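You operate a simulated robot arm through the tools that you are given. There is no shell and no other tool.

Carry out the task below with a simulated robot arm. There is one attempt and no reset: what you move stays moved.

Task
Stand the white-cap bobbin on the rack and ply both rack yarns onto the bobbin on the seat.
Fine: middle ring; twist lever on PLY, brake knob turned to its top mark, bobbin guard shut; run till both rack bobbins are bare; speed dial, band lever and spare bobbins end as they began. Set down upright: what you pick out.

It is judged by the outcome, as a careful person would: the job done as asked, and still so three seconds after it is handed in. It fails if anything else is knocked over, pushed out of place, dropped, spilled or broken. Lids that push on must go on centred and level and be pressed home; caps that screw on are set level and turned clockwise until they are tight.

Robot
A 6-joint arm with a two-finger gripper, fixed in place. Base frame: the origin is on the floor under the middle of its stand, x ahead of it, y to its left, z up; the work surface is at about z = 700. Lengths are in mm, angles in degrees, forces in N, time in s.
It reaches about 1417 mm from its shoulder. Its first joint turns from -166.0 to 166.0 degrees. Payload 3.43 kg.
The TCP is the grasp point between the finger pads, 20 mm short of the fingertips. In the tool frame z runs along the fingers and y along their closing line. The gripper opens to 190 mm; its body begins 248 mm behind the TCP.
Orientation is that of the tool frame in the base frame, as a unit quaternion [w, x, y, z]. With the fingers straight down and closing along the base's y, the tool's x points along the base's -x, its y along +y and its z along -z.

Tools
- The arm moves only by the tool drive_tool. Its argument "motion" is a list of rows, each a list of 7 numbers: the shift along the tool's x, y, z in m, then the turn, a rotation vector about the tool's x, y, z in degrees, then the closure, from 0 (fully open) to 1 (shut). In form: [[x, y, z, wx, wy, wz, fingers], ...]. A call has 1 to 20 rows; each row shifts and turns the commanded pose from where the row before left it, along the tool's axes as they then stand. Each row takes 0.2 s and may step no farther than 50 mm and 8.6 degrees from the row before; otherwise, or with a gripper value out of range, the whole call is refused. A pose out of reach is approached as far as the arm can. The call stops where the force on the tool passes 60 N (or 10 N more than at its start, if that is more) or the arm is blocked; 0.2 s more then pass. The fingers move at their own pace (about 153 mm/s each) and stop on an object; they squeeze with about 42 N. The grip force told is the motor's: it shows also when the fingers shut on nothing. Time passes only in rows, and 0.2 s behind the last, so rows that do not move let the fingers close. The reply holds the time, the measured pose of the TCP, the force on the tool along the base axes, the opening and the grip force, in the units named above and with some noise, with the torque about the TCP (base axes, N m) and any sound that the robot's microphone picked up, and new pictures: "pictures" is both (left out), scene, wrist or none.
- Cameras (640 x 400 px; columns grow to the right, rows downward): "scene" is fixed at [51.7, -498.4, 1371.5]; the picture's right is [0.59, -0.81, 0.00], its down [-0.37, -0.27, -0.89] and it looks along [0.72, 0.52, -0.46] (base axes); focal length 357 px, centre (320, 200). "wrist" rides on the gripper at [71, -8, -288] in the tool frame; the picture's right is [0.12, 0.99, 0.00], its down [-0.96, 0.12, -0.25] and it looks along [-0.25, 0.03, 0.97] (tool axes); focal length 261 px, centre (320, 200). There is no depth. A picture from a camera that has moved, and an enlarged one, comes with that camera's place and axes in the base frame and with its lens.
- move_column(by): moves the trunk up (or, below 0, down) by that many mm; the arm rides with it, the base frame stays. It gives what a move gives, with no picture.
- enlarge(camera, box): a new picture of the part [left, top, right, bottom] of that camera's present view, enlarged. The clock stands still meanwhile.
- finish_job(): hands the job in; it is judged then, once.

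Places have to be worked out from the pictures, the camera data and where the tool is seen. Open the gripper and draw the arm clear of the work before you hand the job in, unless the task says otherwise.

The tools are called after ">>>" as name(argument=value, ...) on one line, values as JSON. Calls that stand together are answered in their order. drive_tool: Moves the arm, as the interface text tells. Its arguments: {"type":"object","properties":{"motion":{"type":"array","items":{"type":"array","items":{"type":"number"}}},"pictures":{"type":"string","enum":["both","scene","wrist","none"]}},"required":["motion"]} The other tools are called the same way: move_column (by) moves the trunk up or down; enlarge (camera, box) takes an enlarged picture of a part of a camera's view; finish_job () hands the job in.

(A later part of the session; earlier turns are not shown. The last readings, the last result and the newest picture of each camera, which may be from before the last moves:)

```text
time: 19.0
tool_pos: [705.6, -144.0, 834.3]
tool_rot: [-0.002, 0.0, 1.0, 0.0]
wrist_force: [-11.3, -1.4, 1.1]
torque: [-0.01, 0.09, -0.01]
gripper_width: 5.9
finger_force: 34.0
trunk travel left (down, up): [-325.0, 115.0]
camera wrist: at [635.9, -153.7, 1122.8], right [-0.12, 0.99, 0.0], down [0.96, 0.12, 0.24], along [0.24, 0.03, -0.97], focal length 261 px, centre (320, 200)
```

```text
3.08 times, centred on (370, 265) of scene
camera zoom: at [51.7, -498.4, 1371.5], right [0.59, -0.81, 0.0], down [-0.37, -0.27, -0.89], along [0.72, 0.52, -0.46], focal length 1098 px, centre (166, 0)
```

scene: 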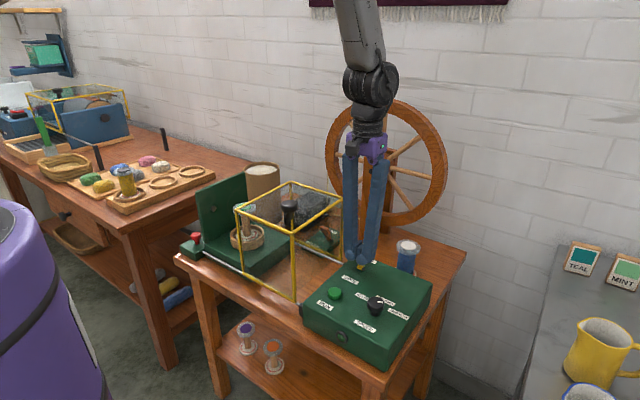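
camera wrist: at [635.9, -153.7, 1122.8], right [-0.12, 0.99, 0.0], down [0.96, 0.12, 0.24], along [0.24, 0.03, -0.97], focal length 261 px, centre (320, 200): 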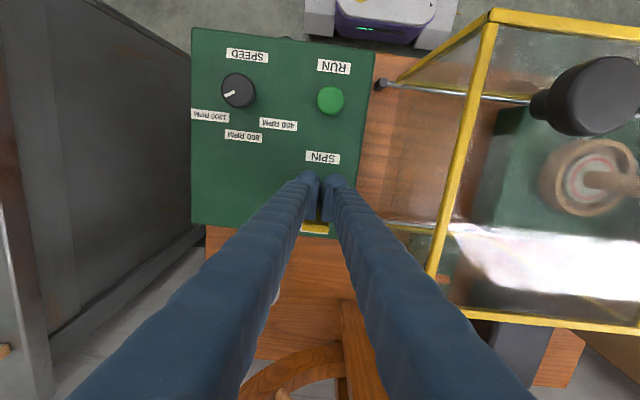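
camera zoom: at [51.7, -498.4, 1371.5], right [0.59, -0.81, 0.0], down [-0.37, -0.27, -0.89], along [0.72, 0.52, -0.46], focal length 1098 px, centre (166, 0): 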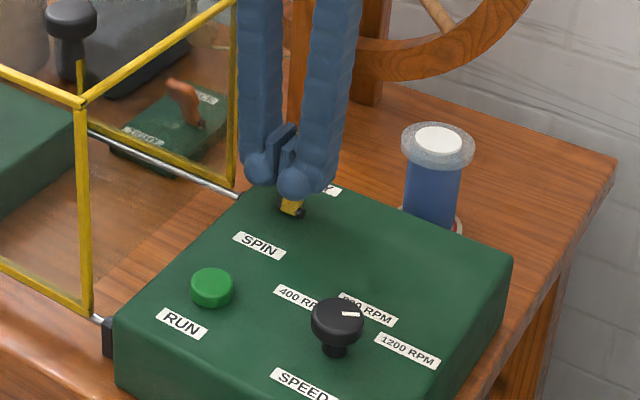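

The lever head is at x≈741 with resistance rising—its PLY stop. I'll back away and check that it stays.

>>> drive_tool(motion=[[0.02, 0, 0, 0, 0, 0, 1], [0.03, 0, 0, 0, 0, 0, 1], [0.03, 0, -0.02, 0, 0, 0, 1], [0, 0, -0.045, 0, 0, 0, 1], [0, 0, -0.045, 0, 0, 0, 1], [0, 0, -0.045, 0, 0, 0, 1], [0, 0, -0.045, 0, 0, 0, 1], [0, 0, -0.045, 0, 0, 0, 1]], pictures="both")

>>> enlarge(camera="scene", box=[300, 200, 440, 330])

>>> enlarge(camera="wrist", box=[220, 100, 400, 260])

```text
time: 20.8
tool_pos: [629.3, -144.8, 1083.0]
tool_rot: [0.0, 0.0, 1.0, 0.001]
wrist_force: [-0.9, 0.0, -0.2]
torque: [-0.04, -0.08, -0.02]
gripper_width: 0.0
finger_force: 34.2
trunk travel left (down, up): [-325.0, 115.0]
camera wrist: at [557.9, -152.9, 1370.6], right [-0.12, 0.99, 0.0], down [0.96, 0.12, 0.25], along [0.25, 0.03, -0.97], focal length 261 px, centre (320, 200)
```

scene: 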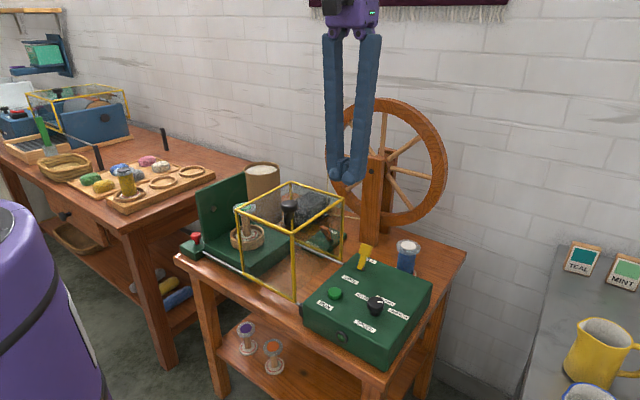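
wrist: 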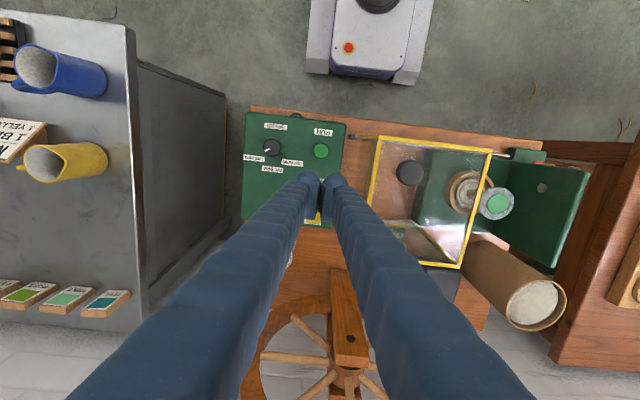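

```text
3.08 times, centred on (370, 265) of scene
camera zoom: at [51.7, -498.4, 1371.5], right [0.59, -0.81, 0.0], down [-0.37, -0.27, -0.89], along [0.72, 0.52, -0.46], focal length 1098 px, centre (166, 0)
```

zoom: 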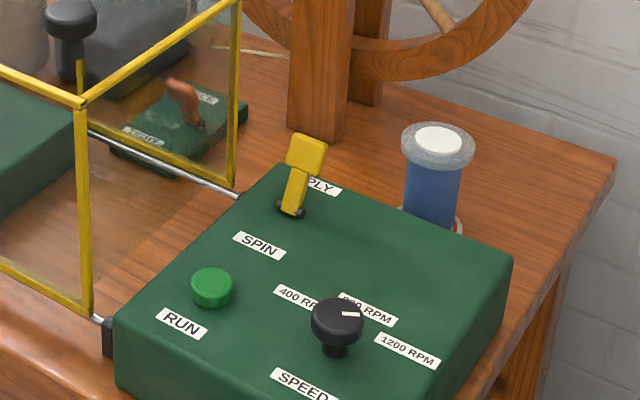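

```text
2.50 times, centred on (310, 180) of wrist
camera zoom: at [557.9, -152.9, 1370.6], right [-0.12, 0.99, 0.0], down [0.96, 0.12, 0.25], along [0.25, 0.03, -0.97], focal length 652 px, centre (345, 250)
```

zoom: 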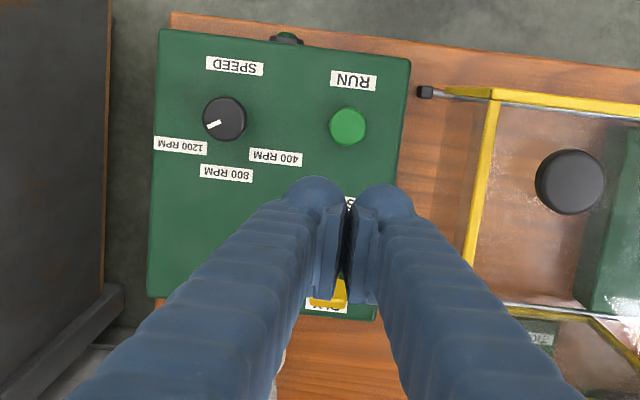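

The lever stands on PLY. Now the white-cap bobbin: I'll move above it at about (852,-214) with the fingers open to 110 mm and take a look.

>>> drive_tool(motion=[[-0.0446, -0.0138, 0, 0, 0, 0, 0.42], [-0.0446, -0.0138, 0, 0, 0, 0, 0.42], [-0.0446, -0.0138, 0, 0, 0, 0, 0.42], [-0.0446, -0.0138, 0, 0, 0, 0, 0.42], [-0.0446, -0.0138, 0, 0, 0, 0, 0.42], [0, 0, 0, 0, 0, 0, 0.42]], pictures="both")

>>> enlarge(camera="wrist", box=[240, 110, 400, 230])

```text
time: 22.2
tool_pos: [849.4, -212.8, 1078.8]
tool_rot: [0.0, 0.0, 1.0, -0.001]
wrist_force: [0.2, -0.9, 0.0]
torque: [0.05, -0.04, -0.01]
gripper_width: 110.2
finger_force: 0.1
trunk travel left (down, up): [-325.0, 115.0]
camera wrist: at [778.8, -222.3, 1368.5], right [-0.12, 0.99, 0.0], down [0.96, 0.12, 0.25], along [0.25, 0.03, -0.97], focal length 261 px, centre (320, 200)
```

scene: 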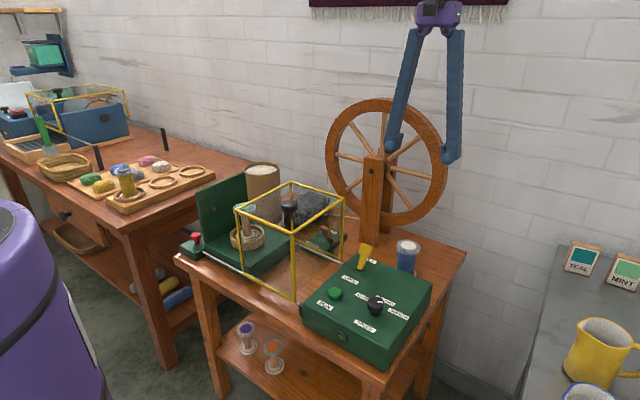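
wrist: 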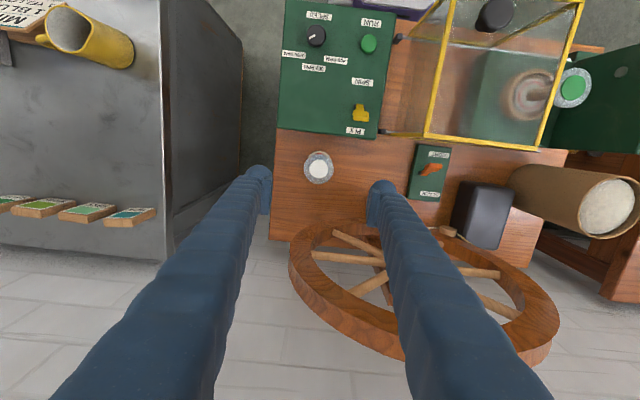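

```text
3.33 times, centred on (320, 170) of wrist
camera zoom: at [778.8, -222.3, 1368.5], right [-0.12, 0.99, 0.0], down [0.96, 0.12, 0.25], along [0.25, 0.03, -0.97], focal length 869 px, centre (320, 300)
```

zoom: 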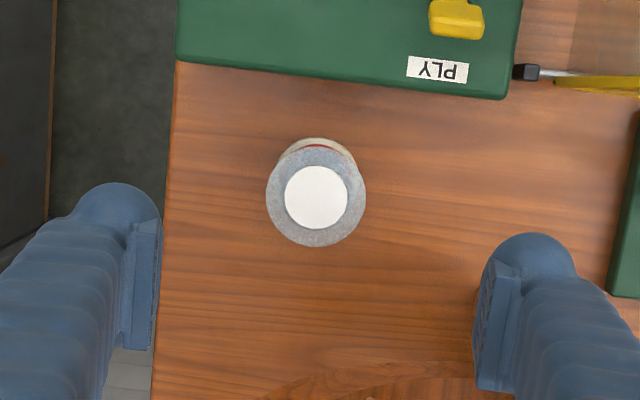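

The cap centre refines to about (854,-215,814) with a 64 mm flange. I'll correct the position and descend to just above it, then check.

>>> drive_tool(motion=[[-0.0046, -0.002, 0.03, 0, 0, 0, 0.42], [0, 0, 0.045, 0, 0, 0, 0.42], [0, 0, 0.045, 0, 0, 0, 0.42], [0, 0, 0.045, 0, 0, 0, 0.42], [0, 0, 0.045, 0, 0, 0, 0.42], [0, 0, 0, 0, 0, 0, 0.42]], pictures="both")

>>> enlarge(camera="wrist", box=[240, 130, 400, 250])

>>> enlarge(camera="scene", box=[350, 160, 470, 280])

```text
time: 23.6
tool_pos: [854.9, -214.5, 869.6]
tool_rot: [0.0, 0.0, 1.0, 0.0]
wrist_force: [-0.4, -0.3, -0.4]
torque: [0.03, 0.01, 0.03]
gripper_width: 110.1
finger_force: 0.1
trunk travel left (down, up): [-325.0, 115.0]
camera wrist: at [783.9, -224.3, 1158.3], right [-0.12, 0.99, 0.0], down [0.96, 0.12, 0.25], along [0.25, 0.03, -0.97], focal length 261 px, centre (320, 200)
```

scene: 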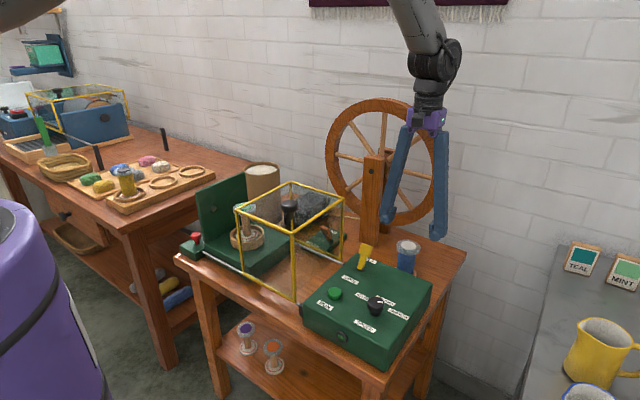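
wrist: 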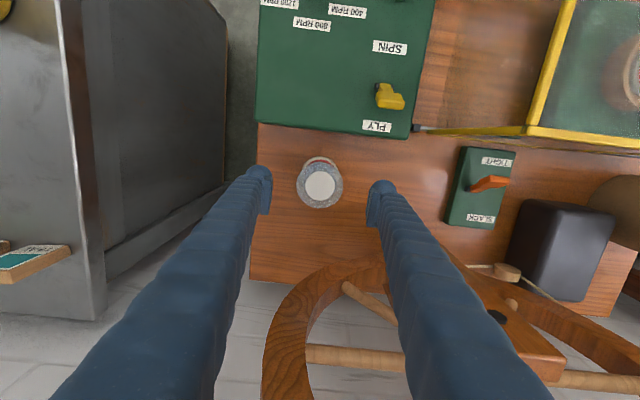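

```text
3.33 times, centred on (320, 190) of wrist
camera zoom: at [783.9, -224.3, 1158.3], right [-0.12, 0.99, 0.0], down [0.96, 0.12, 0.25], along [0.25, 0.03, -0.97], focal length 869 px, centre (320, 233)
```

zoom: 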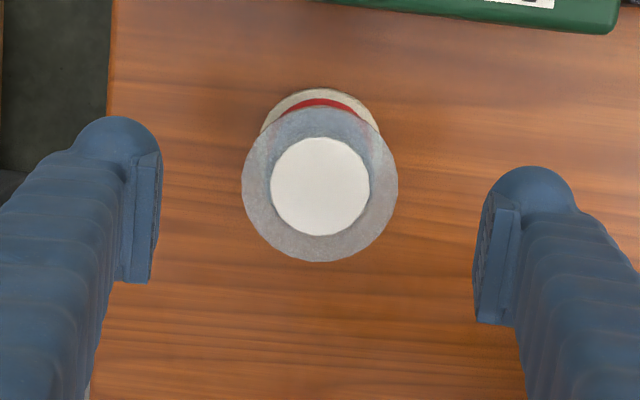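

```text
3.33 times, centred on (410, 220) of scene
camera zoom: at [51.7, -498.4, 1371.5], right [0.59, -0.81, 0.0], down [-0.37, -0.27, -0.89], along [0.72, 0.52, -0.46], focal length 1190 px, centre (20, 133)
```

zoom: 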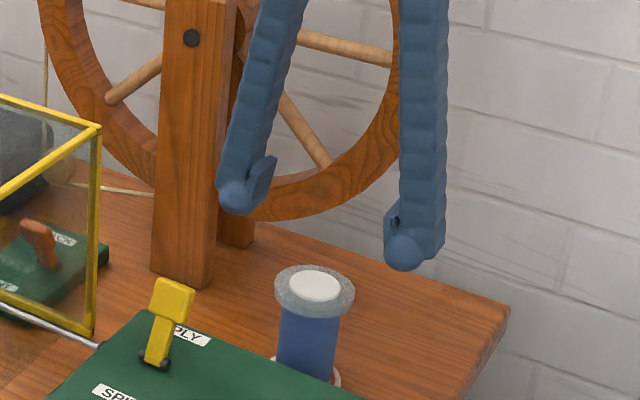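

Centred within 2 mm. I'll descend so the pads are at the flange level (z≈804) and close.

>>> drive_tool(motion=[[0.0015, 0, 0.035, 0, 0, 0, 0.42], [0, 0, 0.031, 0, 0, 0, 0.42], [0, 0, 0, 0, 0, 0, 0.5], [0, 0, 0, 0, 0, 0, 0.58], [0, 0, 0, 0, 0, 0, 0.64], [0, 0, 0, 0, 0, 0, 0.7], [0, 0, 0, 0, 0, 0, 1], [0, 0, 0, 0, 0, 0, 1]], pictures="both")

>>> enlarge(camera="wrist", box=[240, 130, 400, 250])

>>> enlarge(camera="scene", box=[350, 160, 470, 280])

```text
time: 25.4
tool_pos: [854.0, -214.1, 802.1]
tool_rot: [-0.002, 0.0, 1.0, 0.0]
wrist_force: [-0.8, -0.4, -0.2]
torque: [0.02, 0.04, -0.02]
gripper_width: 63.8
finger_force: 42.0
trunk travel left (down, up): [-325.0, 115.0]
camera wrist: at [784.2, -223.3, 1091.1], right [-0.12, 0.99, 0.0], down [0.96, 0.12, 0.25], along [0.24, 0.03, -0.97], focal length 261 px, centre (320, 200)
```

scene: 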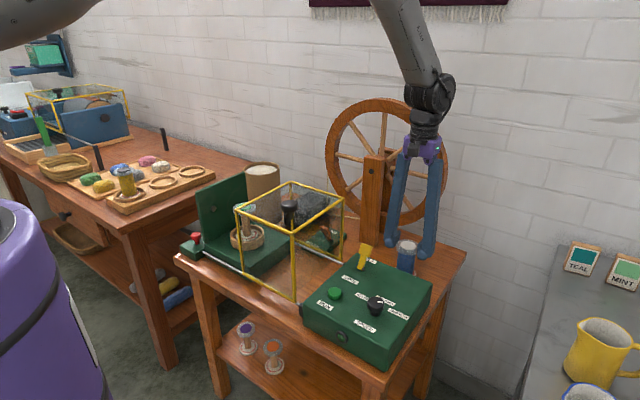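
wrist: 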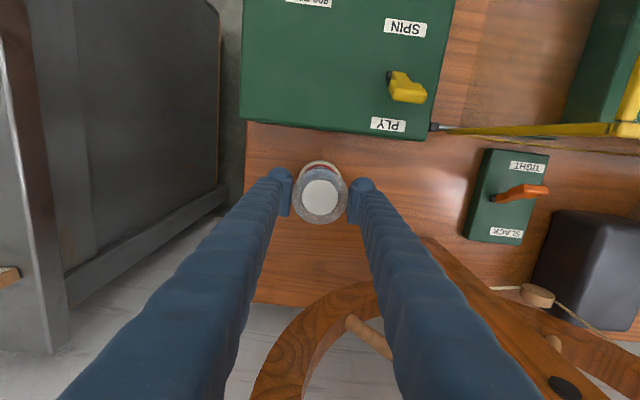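

```text
3.33 times, centred on (320, 190) of wrist
camera zoom: at [784.2, -223.3, 1091.1], right [-0.12, 0.99, 0.0], down [0.96, 0.12, 0.25], along [0.24, 0.03, -0.97], focal length 869 px, centre (320, 233)
```

zoom: 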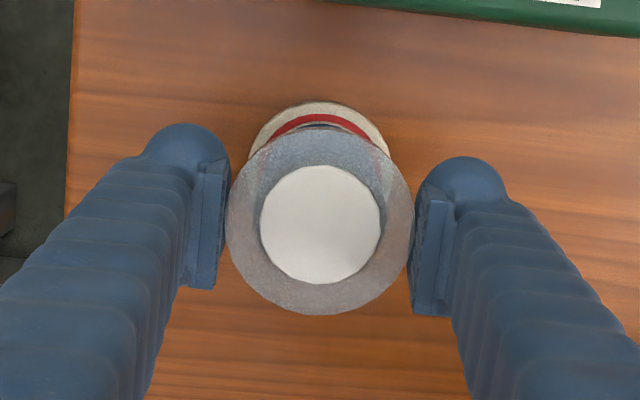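

```text
3.33 times, centred on (410, 220) of scene
camera zoom: at [51.7, -498.4, 1371.5], right [0.59, -0.81, 0.0], down [-0.37, -0.27, -0.89], along [0.72, 0.52, -0.46], focal length 1190 px, centre (20, 133)
```

zoom: 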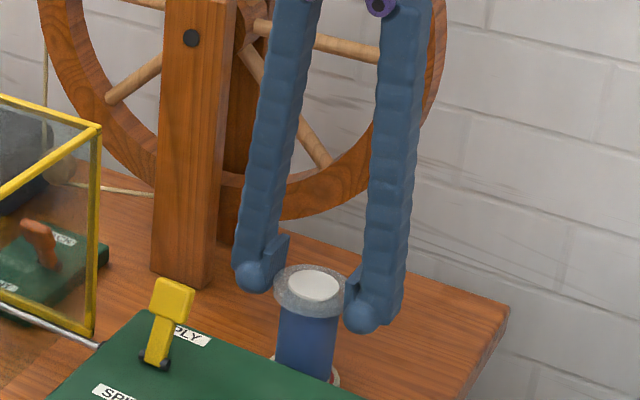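

The bobbin is held by its top flange at 63.8 mm. I'll lift straight up and check that it hangs upright.

>>> drive_tool(motion=[[0, 0, -0.015, 0, 0, 0, 1], [0, 0, -0.025, 0, 0, 0, 1], [0, 0, -0.03, 0, 0, 0, 1], [0, 0, -0.03, 0, 0, 0, 1], [0, 0, 0, 0, 0, 0, 1]], pictures="both")

>>> enlarge(camera="scene", box=[350, 140, 470, 260])

```text
time: 26.6
tool_pos: [855.5, -216.0, 903.2]
tool_rot: [-0.001, 0.0, 1.0, 0.001]
wrist_force: [0.4, 0.0, -0.4]
torque: [-0.03, 0.01, 0.01]
gripper_width: 63.8
finger_force: 41.6
trunk travel left (down, up): [-325.0, 115.0]
camera wrist: at [784.9, -225.0, 1192.1], right [-0.12, 0.99, 0.0], down [0.96, 0.12, 0.25], along [0.24, 0.03, -0.97], focal length 261 px, centre (320, 200)
```

scene: 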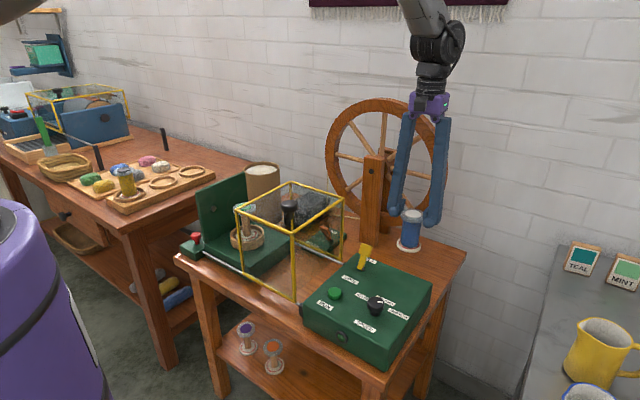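
wrist: 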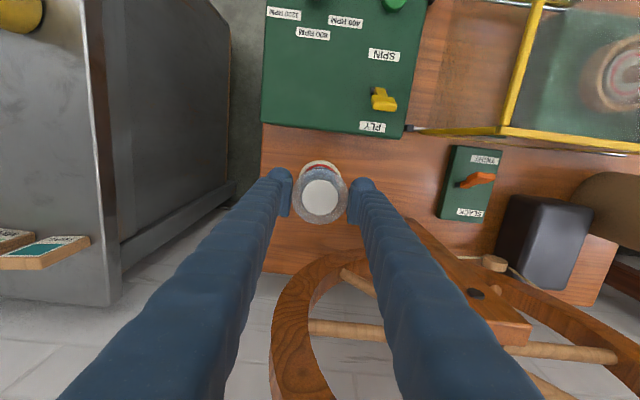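

```text
3.33 times, centred on (410, 200) of scene
camera zoom: at [51.7, -498.4, 1371.5], right [0.59, -0.81, 0.0], down [-0.37, -0.27, -0.89], along [0.72, 0.52, -0.46], focal length 1190 px, centre (20, 200)
```

zoom: 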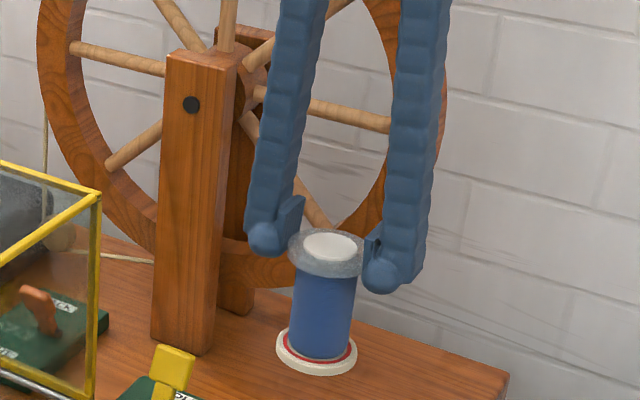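

It hangs upright. I'll raise it well above everything and carry it toward the rack.

>>> drive_tool(motion=[[0, 0, -0.042, 0, 0, 0, 1], [0, 0, -0.042, 0, 0, 0, 1], [0, 0, -0.042, 0, 0, 0, 1], [0, 0, -0.042, 0, 0, 0, 1], [0, 0, -0.042, 0, 0, 0, 1], [0.004, 0.02, 0, 0, 0, 0, 1], [0.007, 0.035, 0, 0, 0, 0, 1], [0.007, 0.042, 0, 0, 0, 0, 1], [0.007, 0.042, 0, 0, 0, 0, 1], [0.007, 0.042, 0, 0, 0, 0, 1], [0.007, 0.042, 0, 0, 0, 0, 1], [0.007, 0.042, 0, 0, 0, 0, 1], [0.007, 0.042, 0, 0, 0, 0, 1], [0.007, 0.042, 0, 0, 0, 0, 1], [0.007, 0.042, 0, 0, 0, 0, 1], [0.007, 0.042, 0, 0, 0, 0, 1], [0.007, 0.042, 0, 0, 0, 0, 1]], pictures="both")

```text
time: 30.2
tool_pos: [773.7, 260.6, 1113.1]
tool_rot: [-0.001, -0.001, 1.0, 0.0]
wrist_force: [-0.3, 0.2, -0.7]
torque: [-0.08, -0.05, 0.02]
gripper_width: 64.0
finger_force: 42.2
trunk travel left (down, up): [-325.0, 115.0]
camera wrist: at [702.8, 252.0, 1401.1], right [-0.12, 0.99, 0.0], down [0.96, 0.12, 0.25], along [0.24, 0.03, -0.97], focal length 261 px, centre (320, 200)
```

scene: 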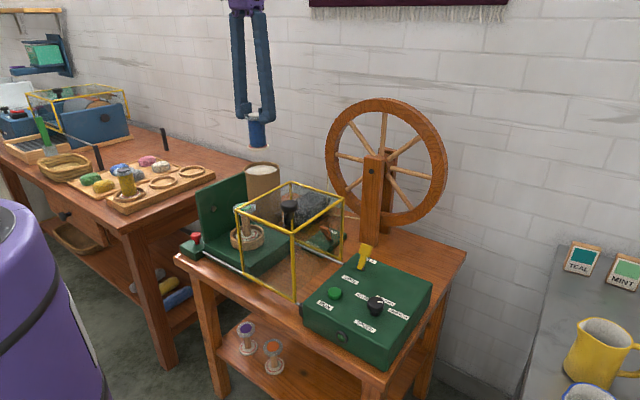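
wrist: 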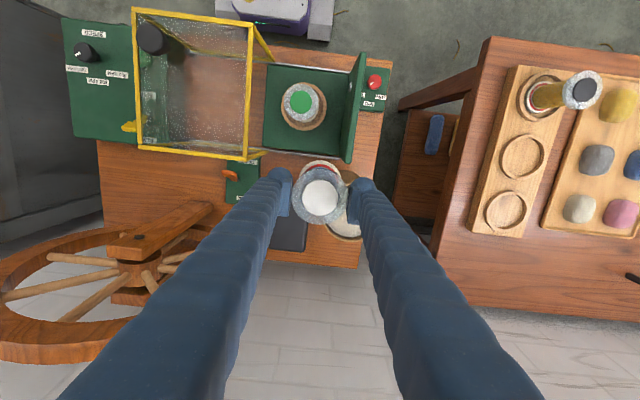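

The bobbin is carried safely. I'll zoom on the rack from here to refine the middle ring's position.

>>> enlarge(camera="wrist", box=[460, 50, 640, 250])

```text
2.00 times, centred on (550, 150) of wrist
camera zoom: at [702.8, 252.0, 1401.1], right [-0.12, 0.99, 0.0], down [0.96, 0.12, 0.25], along [0.24, 0.03, -0.97], focal length 521 px, centre (-140, 300)
```

zoom: 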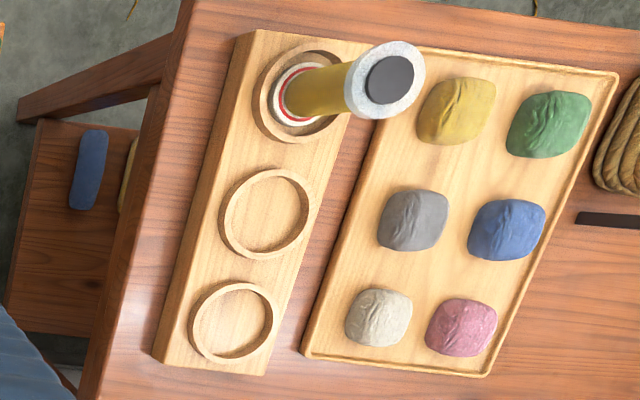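

>>> drive_tool(motion=[[0.002, 0.0414, 0, 0, 0, 0, 1], [0.002, 0.0414, 0, 0, 0, 0, 1], [0.002, 0.0414, 0, 0, 0, 0, 1], [0.002, 0.0414, 0, 0, 0, 0, 1], [0.002, 0.0414, 0, 0, 0, 0, 1], [0.002, 0.0414, 0, 0, 0, 0, 1], [0.002, 0.0414, 0, 0, 0, 0, 1], [0.002, 0.0414, 0, 0, 0, 0, 1], [0.002, 0.0414, 0, 0, 0, 0, 1], [0.002, 0.0414, 0, 0, 0, 0, 1], [0.002, 0.0414, 0, 0, 0, 0, 1], [0, 0, 0, 0, 0, 0, 1]], pictures="both")

>>> enlarge(camera="wrist", box=[240, 70, 400, 250])

```text
time: 32.8
tool_pos: [737.6, 689.3, 1118.9]
tool_rot: [-0.002, 0.0, 1.0, 0.0]
wrist_force: [0.9, 0.1, -0.8]
torque: [-0.04, 0.12, -0.04]
gripper_width: 64.0
finger_force: 41.5
out of reach, approached as far as the arm can: row 11
trunk travel left (down, up): [-325.0, 115.0]
camera wrist: at [666.9, 680.3, 1407.5], right [-0.12, 0.99, 0.0], down [0.96, 0.12, 0.24], along [0.24, 0.03, -0.97], focal length 261 px, centre (320, 200)
```

scene: 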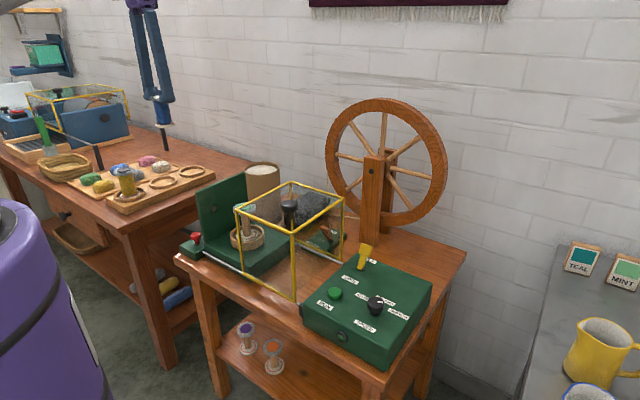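
wrist: 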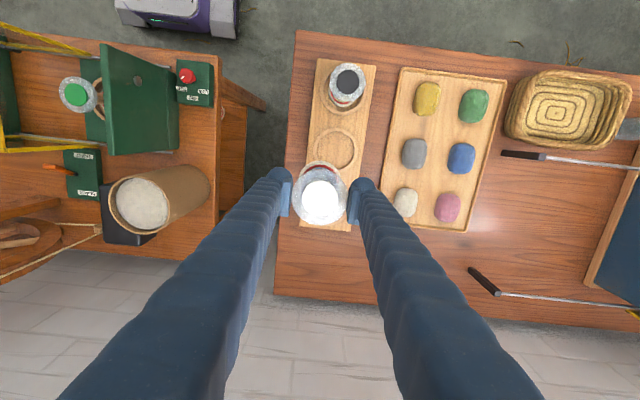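

```text
2.22 times, centred on (320, 160) of wrist
camera zoom: at [666.9, 680.3, 1407.5], right [-0.12, 0.99, 0.0], down [0.96, 0.12, 0.24], along [0.24, 0.03, -0.97], focal length 579 px, centre (320, 289)
```

zoom: 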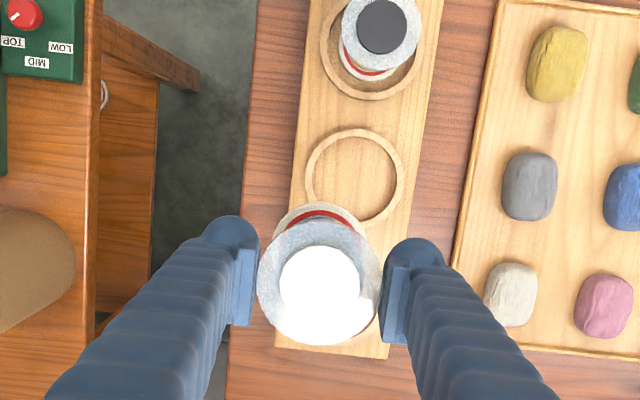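

The middle ring centre refines to about (698.5,719.5). The last spot was slightly out of reach, so I'll pull back in x to over the ring and lower partway, then check the measured pose.

>>> drive_tool(motion=[[0.025, 0, 0.01, 0, 0, 0, 1], [0.025, 0, 0.02, 0, 0, 0, 1], [0, 0, 0.03, 0, 0, 0, 1], [0, 0, 0, 0, 0, 0, 1]], pictures="wrist")

```text
time: 33.8
tool_pos: [683.7, 686.7, 1062.2]
tool_rot: [0.0, 0.0, 1.0, 0.0]
wrist_force: [-0.6, 0.1, -1.5]
torque: [-0.03, -0.05, 0.03]
gripper_width: 63.9
finger_force: 41.9
trunk travel left (down, up): [-325.0, 115.0]
camera wrist: at [612.4, 677.4, 1351.2], right [-0.12, 0.99, 0.0], down [0.96, 0.12, 0.25], along [0.25, 0.03, -0.97], focal length 261 px, centre (320, 200)
```

wrist: 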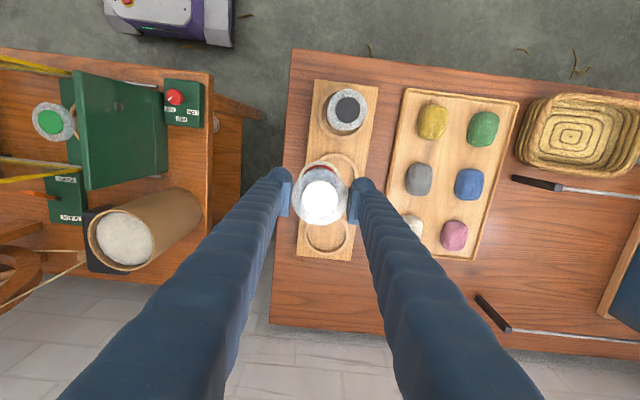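

Now at (684,687,1062). I'll shift to (701.5,719.5) while lowering to z≈950 and check alignment.

>>> drive_tool(motion=[[-0.0089, 0.0164, 0.03, 0, 0, 0, 1], [-0.0089, 0.0164, 0.03, 0, 0, 0, 1], [0, 0, 0.025, 0, 0, 0, 1], [0, 0, 0.025, 0, 0, 0, 1], [0, 0, 0, 0, 0, 0, 1]], pictures="both")

>>> enlarge(camera="wrist", box=[240, 110, 400, 270])

>>> enlarge(camera="scene", box=[90, 110, 230, 230])

```text
time: 35.0
tool_pos: [700.2, 720.7, 951.6]
tool_rot: [0.0, 0.0, 1.0, 0.0]
wrist_force: [-0.7, 0.3, -0.2]
torque: [-0.08, 0.03, -0.01]
gripper_width: 63.8
finger_force: 42.4
trunk travel left (down, up): [-325.0, 115.0]
camera wrist: at [630.5, 710.2, 1240.1], right [-0.12, 0.99, 0.0], down [0.96, 0.12, 0.25], along [0.25, 0.03, -0.97], focal length 261 px, centre (320, 200)
```

scene: 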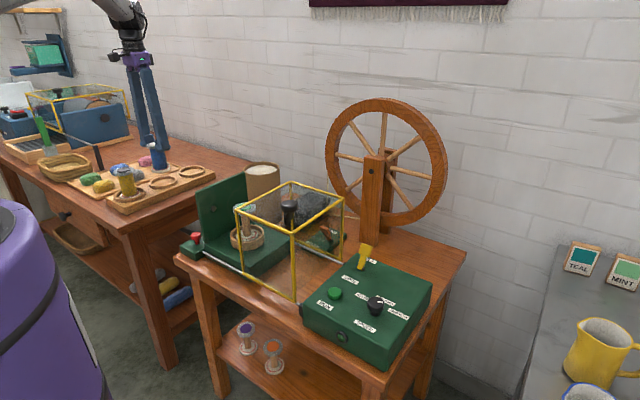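
wrist: 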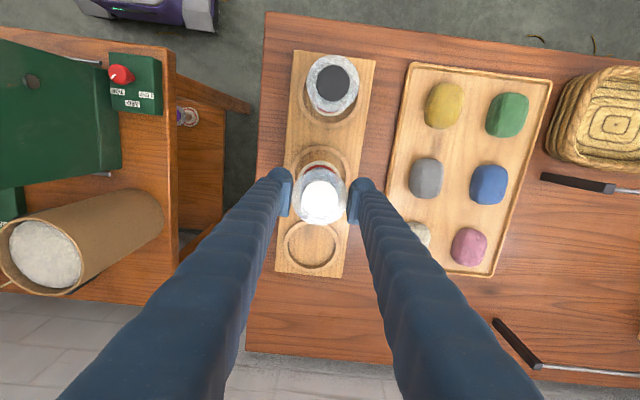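

```text
2.50 times, centred on (320, 190) of wrist
camera zoom: at [630.5, 710.2, 1240.1], right [-0.12, 0.99, 0.0], down [0.96, 0.12, 0.25], along [0.25, 0.03, -0.97], focal length 652 px, centre (320, 225)
```

zoom: 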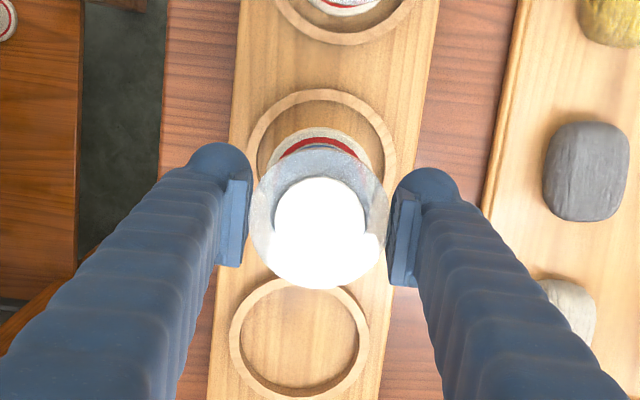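

```text
3.33 times, centred on (160, 170) of scene
camera zoom: at [51.7, -498.4, 1371.5], right [0.59, -0.81, 0.0], down [-0.37, -0.27, -0.89], along [0.72, 0.52, -0.46], focal length 1190 px, centre (853, 300)
```

zoom: 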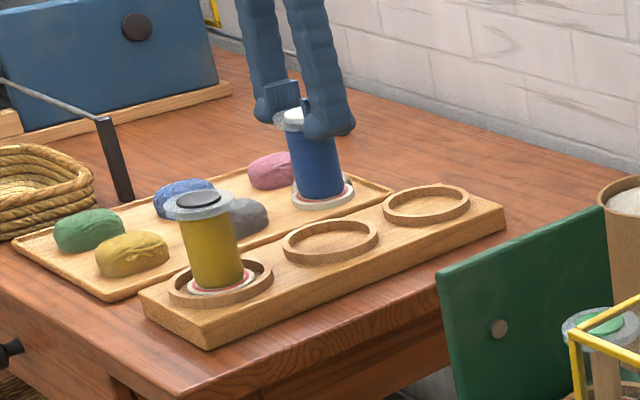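

The bobbin is centred over the middle ring within a few mm. I'll lower to just above the expected resting height.

>>> drive_tool(motion=[[0, 0, 0.03, 0, 0, 0, 1], [0, 0, 0.022, 0, 0, 0, 1], [0, 0, 0, 0, 0, 0, 1]], pictures="both")

>>> enlarge(camera="scene", box=[90, 110, 230, 230])

>>> enlarge(camera="wrist", box=[240, 110, 400, 270])

```text
time: 35.8
tool_pos: [701.9, 719.7, 900.3]
tool_rot: [-0.002, 0.0, 1.0, 0.001]
wrist_force: [0.4, -0.1, -0.4]
torque: [0.04, 0.0, -0.02]
gripper_width: 63.9
finger_force: 42.2
trunk travel left (down, up): [-325.0, 115.0]
camera wrist: at [631.3, 710.2, 1188.8], right [-0.12, 0.99, 0.0], down [0.96, 0.12, 0.25], along [0.24, 0.03, -0.97], focal length 261 px, centre (320, 200)
```

scene: 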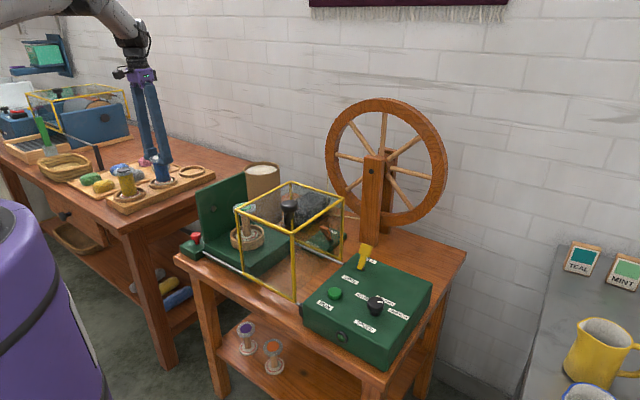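
wrist: 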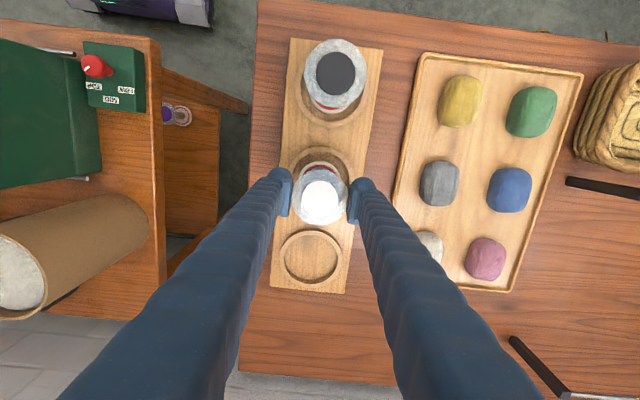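

```text
3.33 times, centred on (160, 170) of scene
camera zoom: at [51.7, -498.4, 1371.5], right [0.59, -0.81, 0.0], down [-0.37, -0.27, -0.89], along [0.72, 0.52, -0.46], focal length 1190 px, centre (853, 300)
```

zoom: 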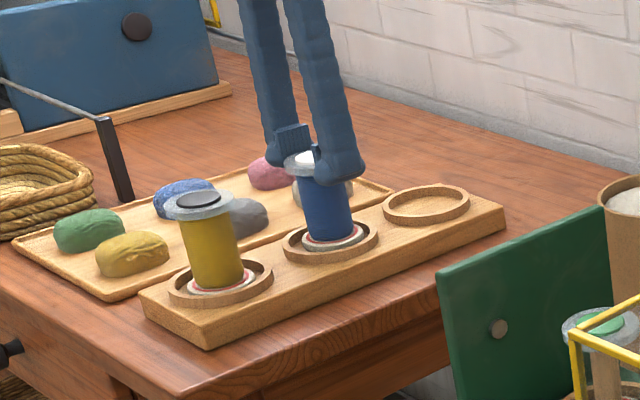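

```text
2.50 times, centred on (320, 190) of wrist
camera zoom: at [631.3, 710.2, 1188.8], right [-0.12, 0.99, 0.0], down [0.96, 0.12, 0.25], along [0.24, 0.03, -0.97], focal length 652 px, centre (320, 225)
```

zoom: 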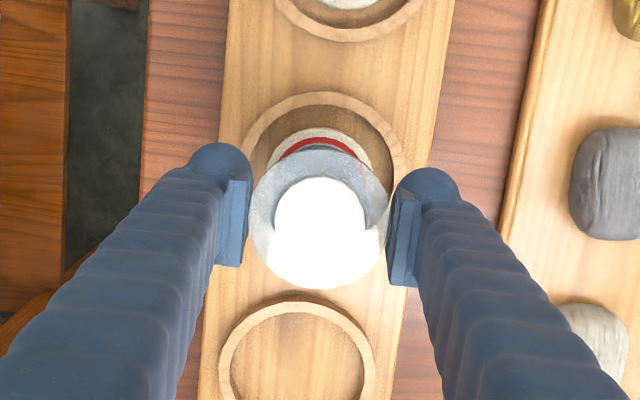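

The bobbin's foot is inside the ring, hovering. I'll lower in small steps watching for contact force.

>>> drive_tool(motion=[[0, 0, 0.004, 0, 0, 0, 1], [0, 0, 0.003, 0, 0, 0, 1], [0, 0, 0, 0, 0, 0, 1]], pictures="none")

>>> drive_tool(motion=[[0, 0, 0.003, 0, 0, 0, 1], [0, 0, 0, 0, 0, 0, 1]], pictures="none")

```text
time: 36.6
tool_pos: [701.5, 718.8, 894.5]
tool_rot: [0.0, 0.001, 1.0, 0.0]
wrist_force: [0.2, -0.8, 11.0]
torque: [-0.05, 0.04, 0.0]
gripper_width: 64.1
finger_force: 42.1
trunk travel left (down, up): [-325.0, 115.0]
```

```text
time: 37.2
tool_pos: [702.6, 720.7, 894.4]
tool_rot: [0.002, 0.0, 1.0, 0.002]
wrist_force: [0.8, -1.0, 36.2]
torque: [-0.09, 0.06, 0.03]
gripper_width: 63.9
finger_force: 41.5
trunk travel left (down, up): [-325.0, 115.0]
```

Contact made—the bobbin sits on the rack floor. I'll ease the pressure and open the fingers slowly.

>>> drive_tool(motion=[[0, 0, -0.003, 0, 0, 0, 1], [0, 0, 0, 0, 0, 0, 1], [0, 0, 0, 0, 0, 0, 0.63], [0, 0, 0, 0, 0, 0, 0.6], [0, 0, 0, 0, 0, 0, 0.55], [0, 0, 0, 0, 0, 0, 0.5], [0, 0, 0, 0, 0, 0, 0.46], [0, 0, 0, 0, 0, 0, 0.46]], pictures="both")

>>> enlarge(camera="scene", box=[90, 110, 230, 230])

>>> enlarge(camera="wrist", box=[240, 110, 400, 270])

```text
time: 39.0
tool_pos: [703.2, 719.7, 892.1]
tool_rot: [0.0, 0.0, 1.0, 0.001]
wrist_force: [-0.3, 0.0, -0.4]
torque: [-0.04, -0.01, 0.02]
gripper_width: 102.6
finger_force: 0.1
trunk travel left (down, up): [-325.0, 115.0]
camera wrist: at [631.4, 710.2, 1180.8], right [-0.12, 0.99, 0.0], down [0.96, 0.12, 0.25], along [0.24, 0.03, -0.97], focal length 261 px, centre (320, 200)
```

scene: 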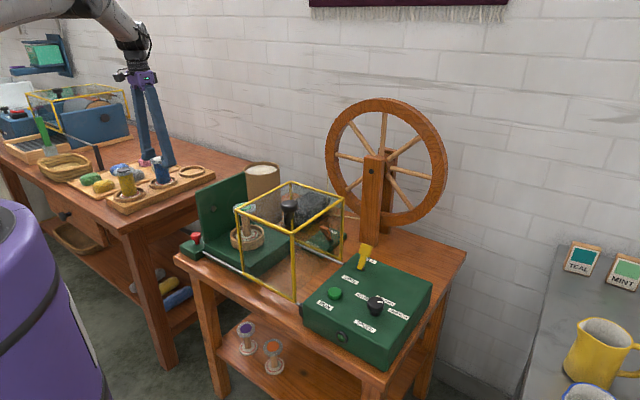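
wrist: 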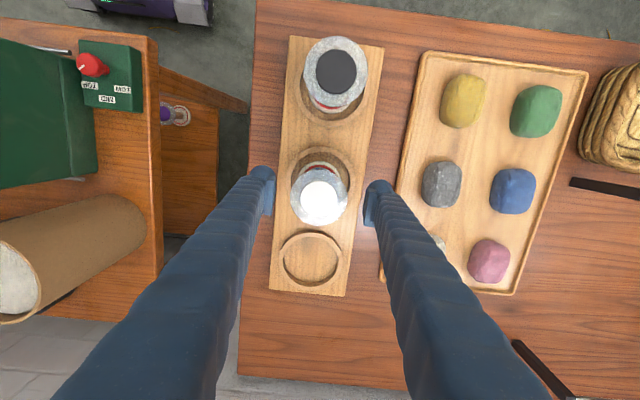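

```text
3.33 times, centred on (160, 170) of scene
camera zoom: at [51.7, -498.4, 1371.5], right [0.59, -0.81, 0.0], down [-0.37, -0.27, -0.89], along [0.72, 0.52, -0.46], focal length 1190 px, centre (853, 300)
```

zoom: 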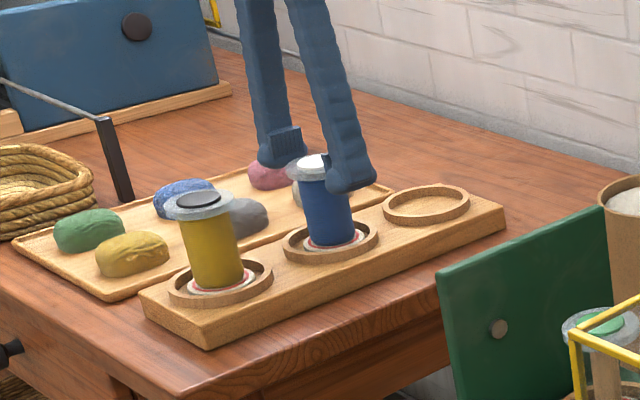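

```text
2.50 times, centred on (320, 190) of wrist
camera zoom: at [631.4, 710.2, 1180.8], right [-0.12, 0.99, 0.0], down [0.96, 0.12, 0.25], along [0.24, 0.03, -0.97], focal length 652 px, centre (320, 225)
```

zoom: 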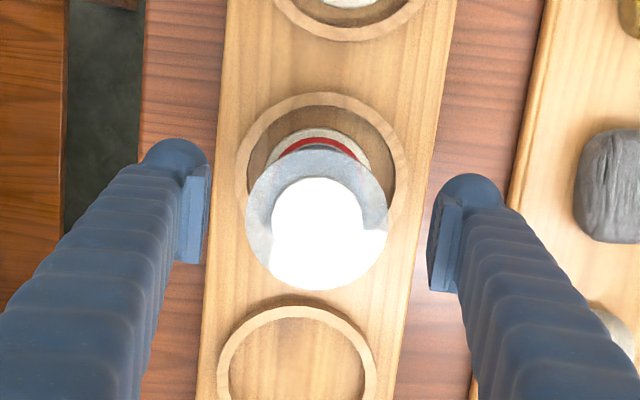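

The bobbin stands upright, centred in the middle ring. I'll rise and fly to above the guard's black knob.

>>> drive_tool(motion=[[0, 0, -0.04, 0, 0, 0, 0.46], [0, 0, -0.04, 0, 0, 0, 0.46], [0, 0, -0.04, 0, 0, 0, 0.46], [0.0056, -0.0428, -0.005, 0, 0, 0, 0.46], [0.0056, -0.0428, -0.005, 0, 0, 0, 0.46], [0.0056, -0.0428, -0.005, 0, 0, 0, 0.46], [0.0056, -0.0428, -0.005, 0, 0, 0, 0.46], [0.0056, -0.0428, -0.005, 0, 0, 0, 0.5], [0.0056, -0.0428, -0.005, 0, 0, 0, 0.5], [0.0056, -0.0428, -0.005, 0, 0, 0, 0.5], [0.0056, -0.0428, -0.005, 0, 0, 0, 0.5], [0.0056, -0.0428, -0.005, 0, 0, 0, 0.5], [0.0056, -0.0428, -0.005, 0, 0, 0, 0.5], [0.0056, -0.0428, -0.005, 0, 0, 0, 0.5], [0.0056, -0.0428, -0.005, 0, 0, 0, 0.5], [0.0056, -0.0428, -0.005, 0, 0, 0, 0.5], [0.0056, -0.0428, -0.005, 0, 0, 0, 0.5], [0.0056, -0.0428, 0, 0, 0, 0, 0.5], [0.0056, -0.0428, 0, 0, 0, 0, 0.5], [0.0056, -0.0428, 0, 0, 0, 0, 0.5]], pictures="both")

>>> enlarge(camera="wrist", box=[240, 110, 400, 250])

>>> enlarge(camera="scene", box=[90, 110, 230, 230])

```text
time: 43.2
tool_pos: [605.3, -11.9, 1081.5]
tool_rot: [-0.001, -0.001, 1.0, 0.0]
wrist_force: [-0.9, -0.7, -0.3]
torque: [0.1, 0.01, 0.05]
gripper_width: 94.9
finger_force: 0.0
trunk travel left (down, up): [-325.0, 115.0]
camera wrist: at [533.9, -20.7, 1370.7], right [-0.12, 0.99, 0.0], down [0.96, 0.12, 0.25], along [0.24, 0.03, -0.97], focal length 261 px, centre (320, 200)
```

scene: 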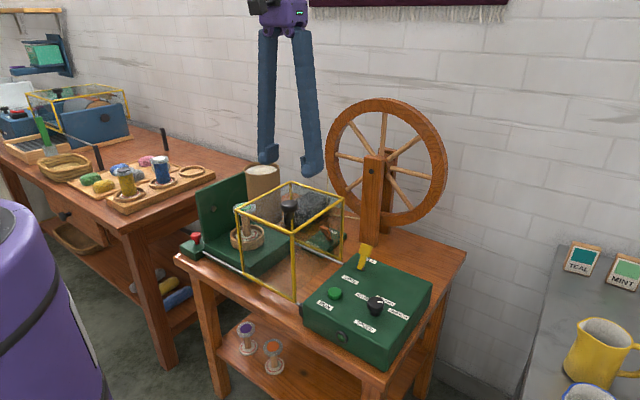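
wrist: 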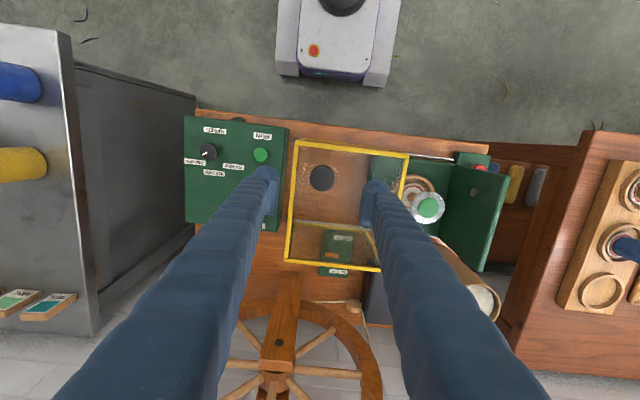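

```text
2.86 times, centred on (320, 180) of wrist
camera zoom: at [533.9, -20.7, 1370.7], right [-0.12, 0.99, 0.0], down [0.96, 0.12, 0.25], along [0.24, 0.03, -0.97], focal length 745 px, centre (320, 257)
```

zoom: 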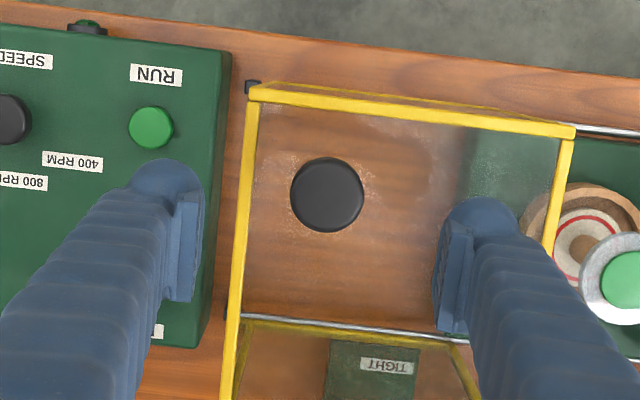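

```text
3.33 times, centred on (160, 170) of scene
camera zoom: at [51.7, -498.4, 1371.5], right [0.59, -0.81, 0.0], down [-0.37, -0.27, -0.89], along [0.72, 0.52, -0.46], focal length 1190 px, centre (853, 300)
```

zoom: 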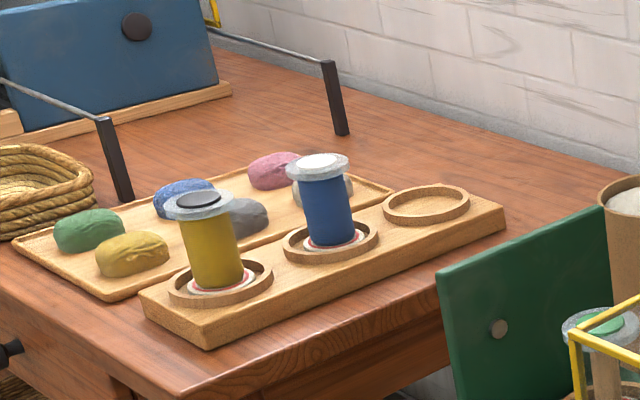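

The knob's top is at about (600.5,-9,977). I'll centre over it and descend with the fingers straddling it along y, tips just above the guard roof.

>>> drive_tool(motion=[[0.005, 0.003, 0.04, 0, 0, 0, 0.6], [0, 0, 0.04, 0, 0, 0, 0.6], [0, 0, 0, 0, 0, 0, 0.6]], pictures="both")

>>> enlarge(camera="scene", box=[220, 120, 360, 240])

>>> enlarge(camera="wrist", box=[240, 130, 400, 250])

```text
time: 44.0
tool_pos: [601.7, -5.6, 1001.4]
tool_rot: [0.001, 0.0, 1.0, 0.0]
wrist_force: [-0.6, 0.6, 0.2]
torque: [-0.07, -0.02, -0.01]
gripper_width: 75.7
finger_force: 0.0
trunk travel left (down, up): [-325.0, 115.0]
camera wrist: at [531.1, -14.9, 1290.1], right [-0.12, 0.99, 0.0], down [0.96, 0.12, 0.25], along [0.25, 0.03, -0.97], focal length 261 px, centre (320, 200)
```

scene: 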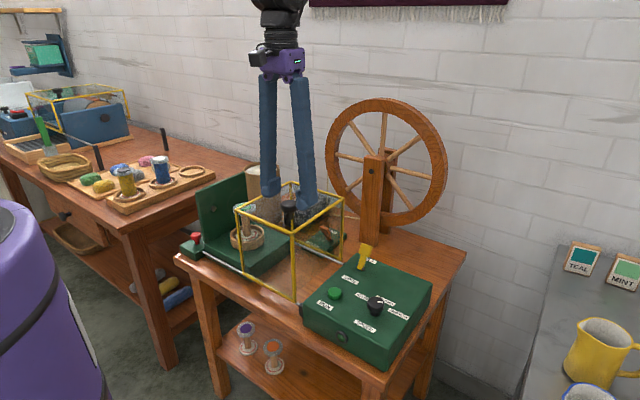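
wrist: 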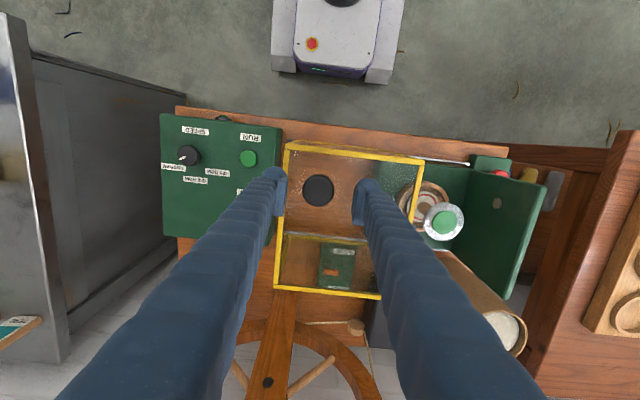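

```text
3.33 times, centred on (290, 180) of scene
camera zoom: at [51.7, -498.4, 1371.5], right [0.59, -0.81, 0.0], down [-0.37, -0.27, -0.89], along [0.72, 0.52, -0.46], focal length 1190 px, centre (420, 267)
```

zoom: 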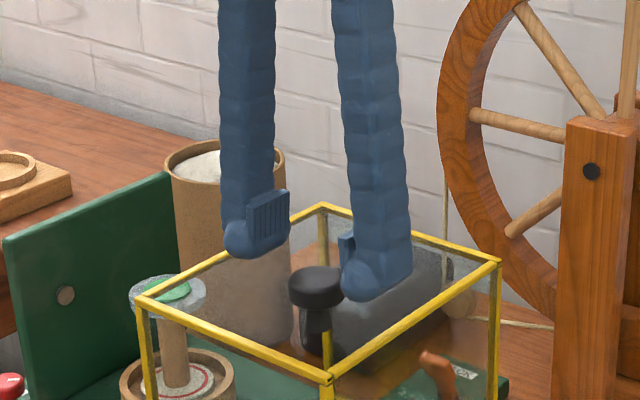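

```text
3.33 times, centred on (320, 190) of wrist
camera zoom: at [531.1, -14.9, 1290.1], right [-0.12, 0.99, 0.0], down [0.96, 0.12, 0.25], along [0.25, 0.03, -0.97], focal length 869 px, centre (320, 233)
```

zoom: 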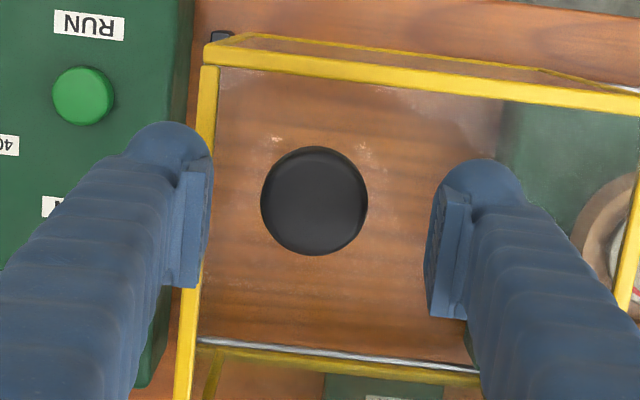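

>>> drive_tool(motion=[[0.0025, -0.002, 0.015, 0, 0, 0, 0.6], [0, 0, 0.013, 0, 0, 0, 0.6], [0, 0, 0, 0, 0, 0, 0.7], [0, 0, 0, 0, 0, 0, 0.78], [0, 0, 0, 0, 0, 0, 1], [0, 0, 0, 0, 0, 0, 1]], pictures="both")

>>> enlarge(camera="scene", box=[220, 120, 360, 240])

```text
time: 45.4
tool_pos: [601.5, -7.3, 972.8]
tool_rot: [0.001, 0.001, 1.0, 0.0]
wrist_force: [-0.7, 0.2, 1.1]
torque: [-0.02, -0.03, 0.0]
gripper_width: 38.7
finger_force: 45.4
trunk travel left (down, up): [-325.0, 115.0]
camera wrist: at [529.2, -16.5, 1262.1], right [-0.12, 0.99, 0.0], down [0.96, 0.12, 0.25], along [0.24, 0.03, -0.97], focal length 261 px, centre (320, 200)
```

scene: 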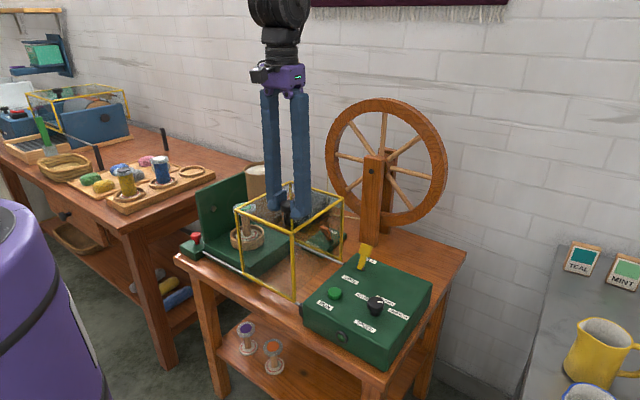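
wrist: 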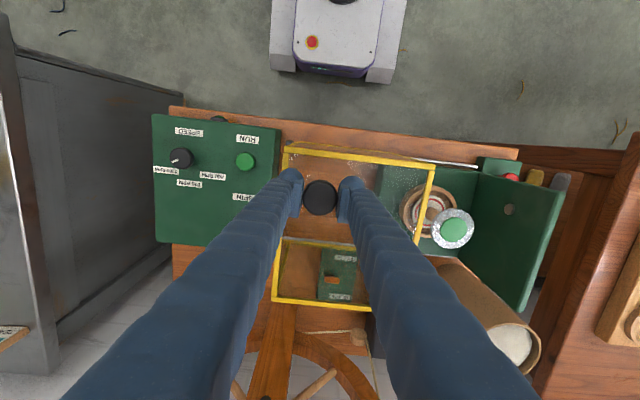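

```text
3.33 times, centred on (290, 180) of scene
camera zoom: at [51.7, -498.4, 1371.5], right [0.59, -0.81, 0.0], down [-0.37, -0.27, -0.89], along [0.72, 0.52, -0.46], focal length 1190 px, centre (420, 267)
```

zoom: 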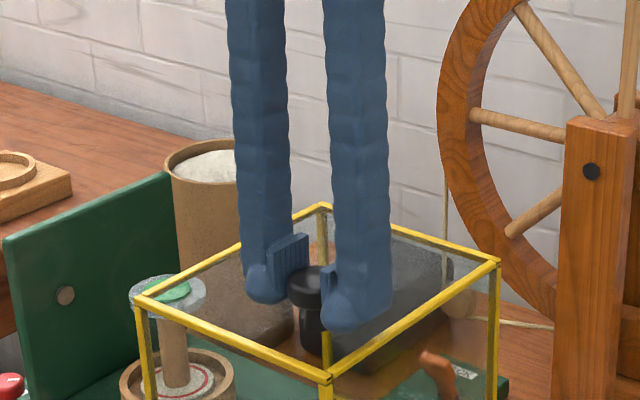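

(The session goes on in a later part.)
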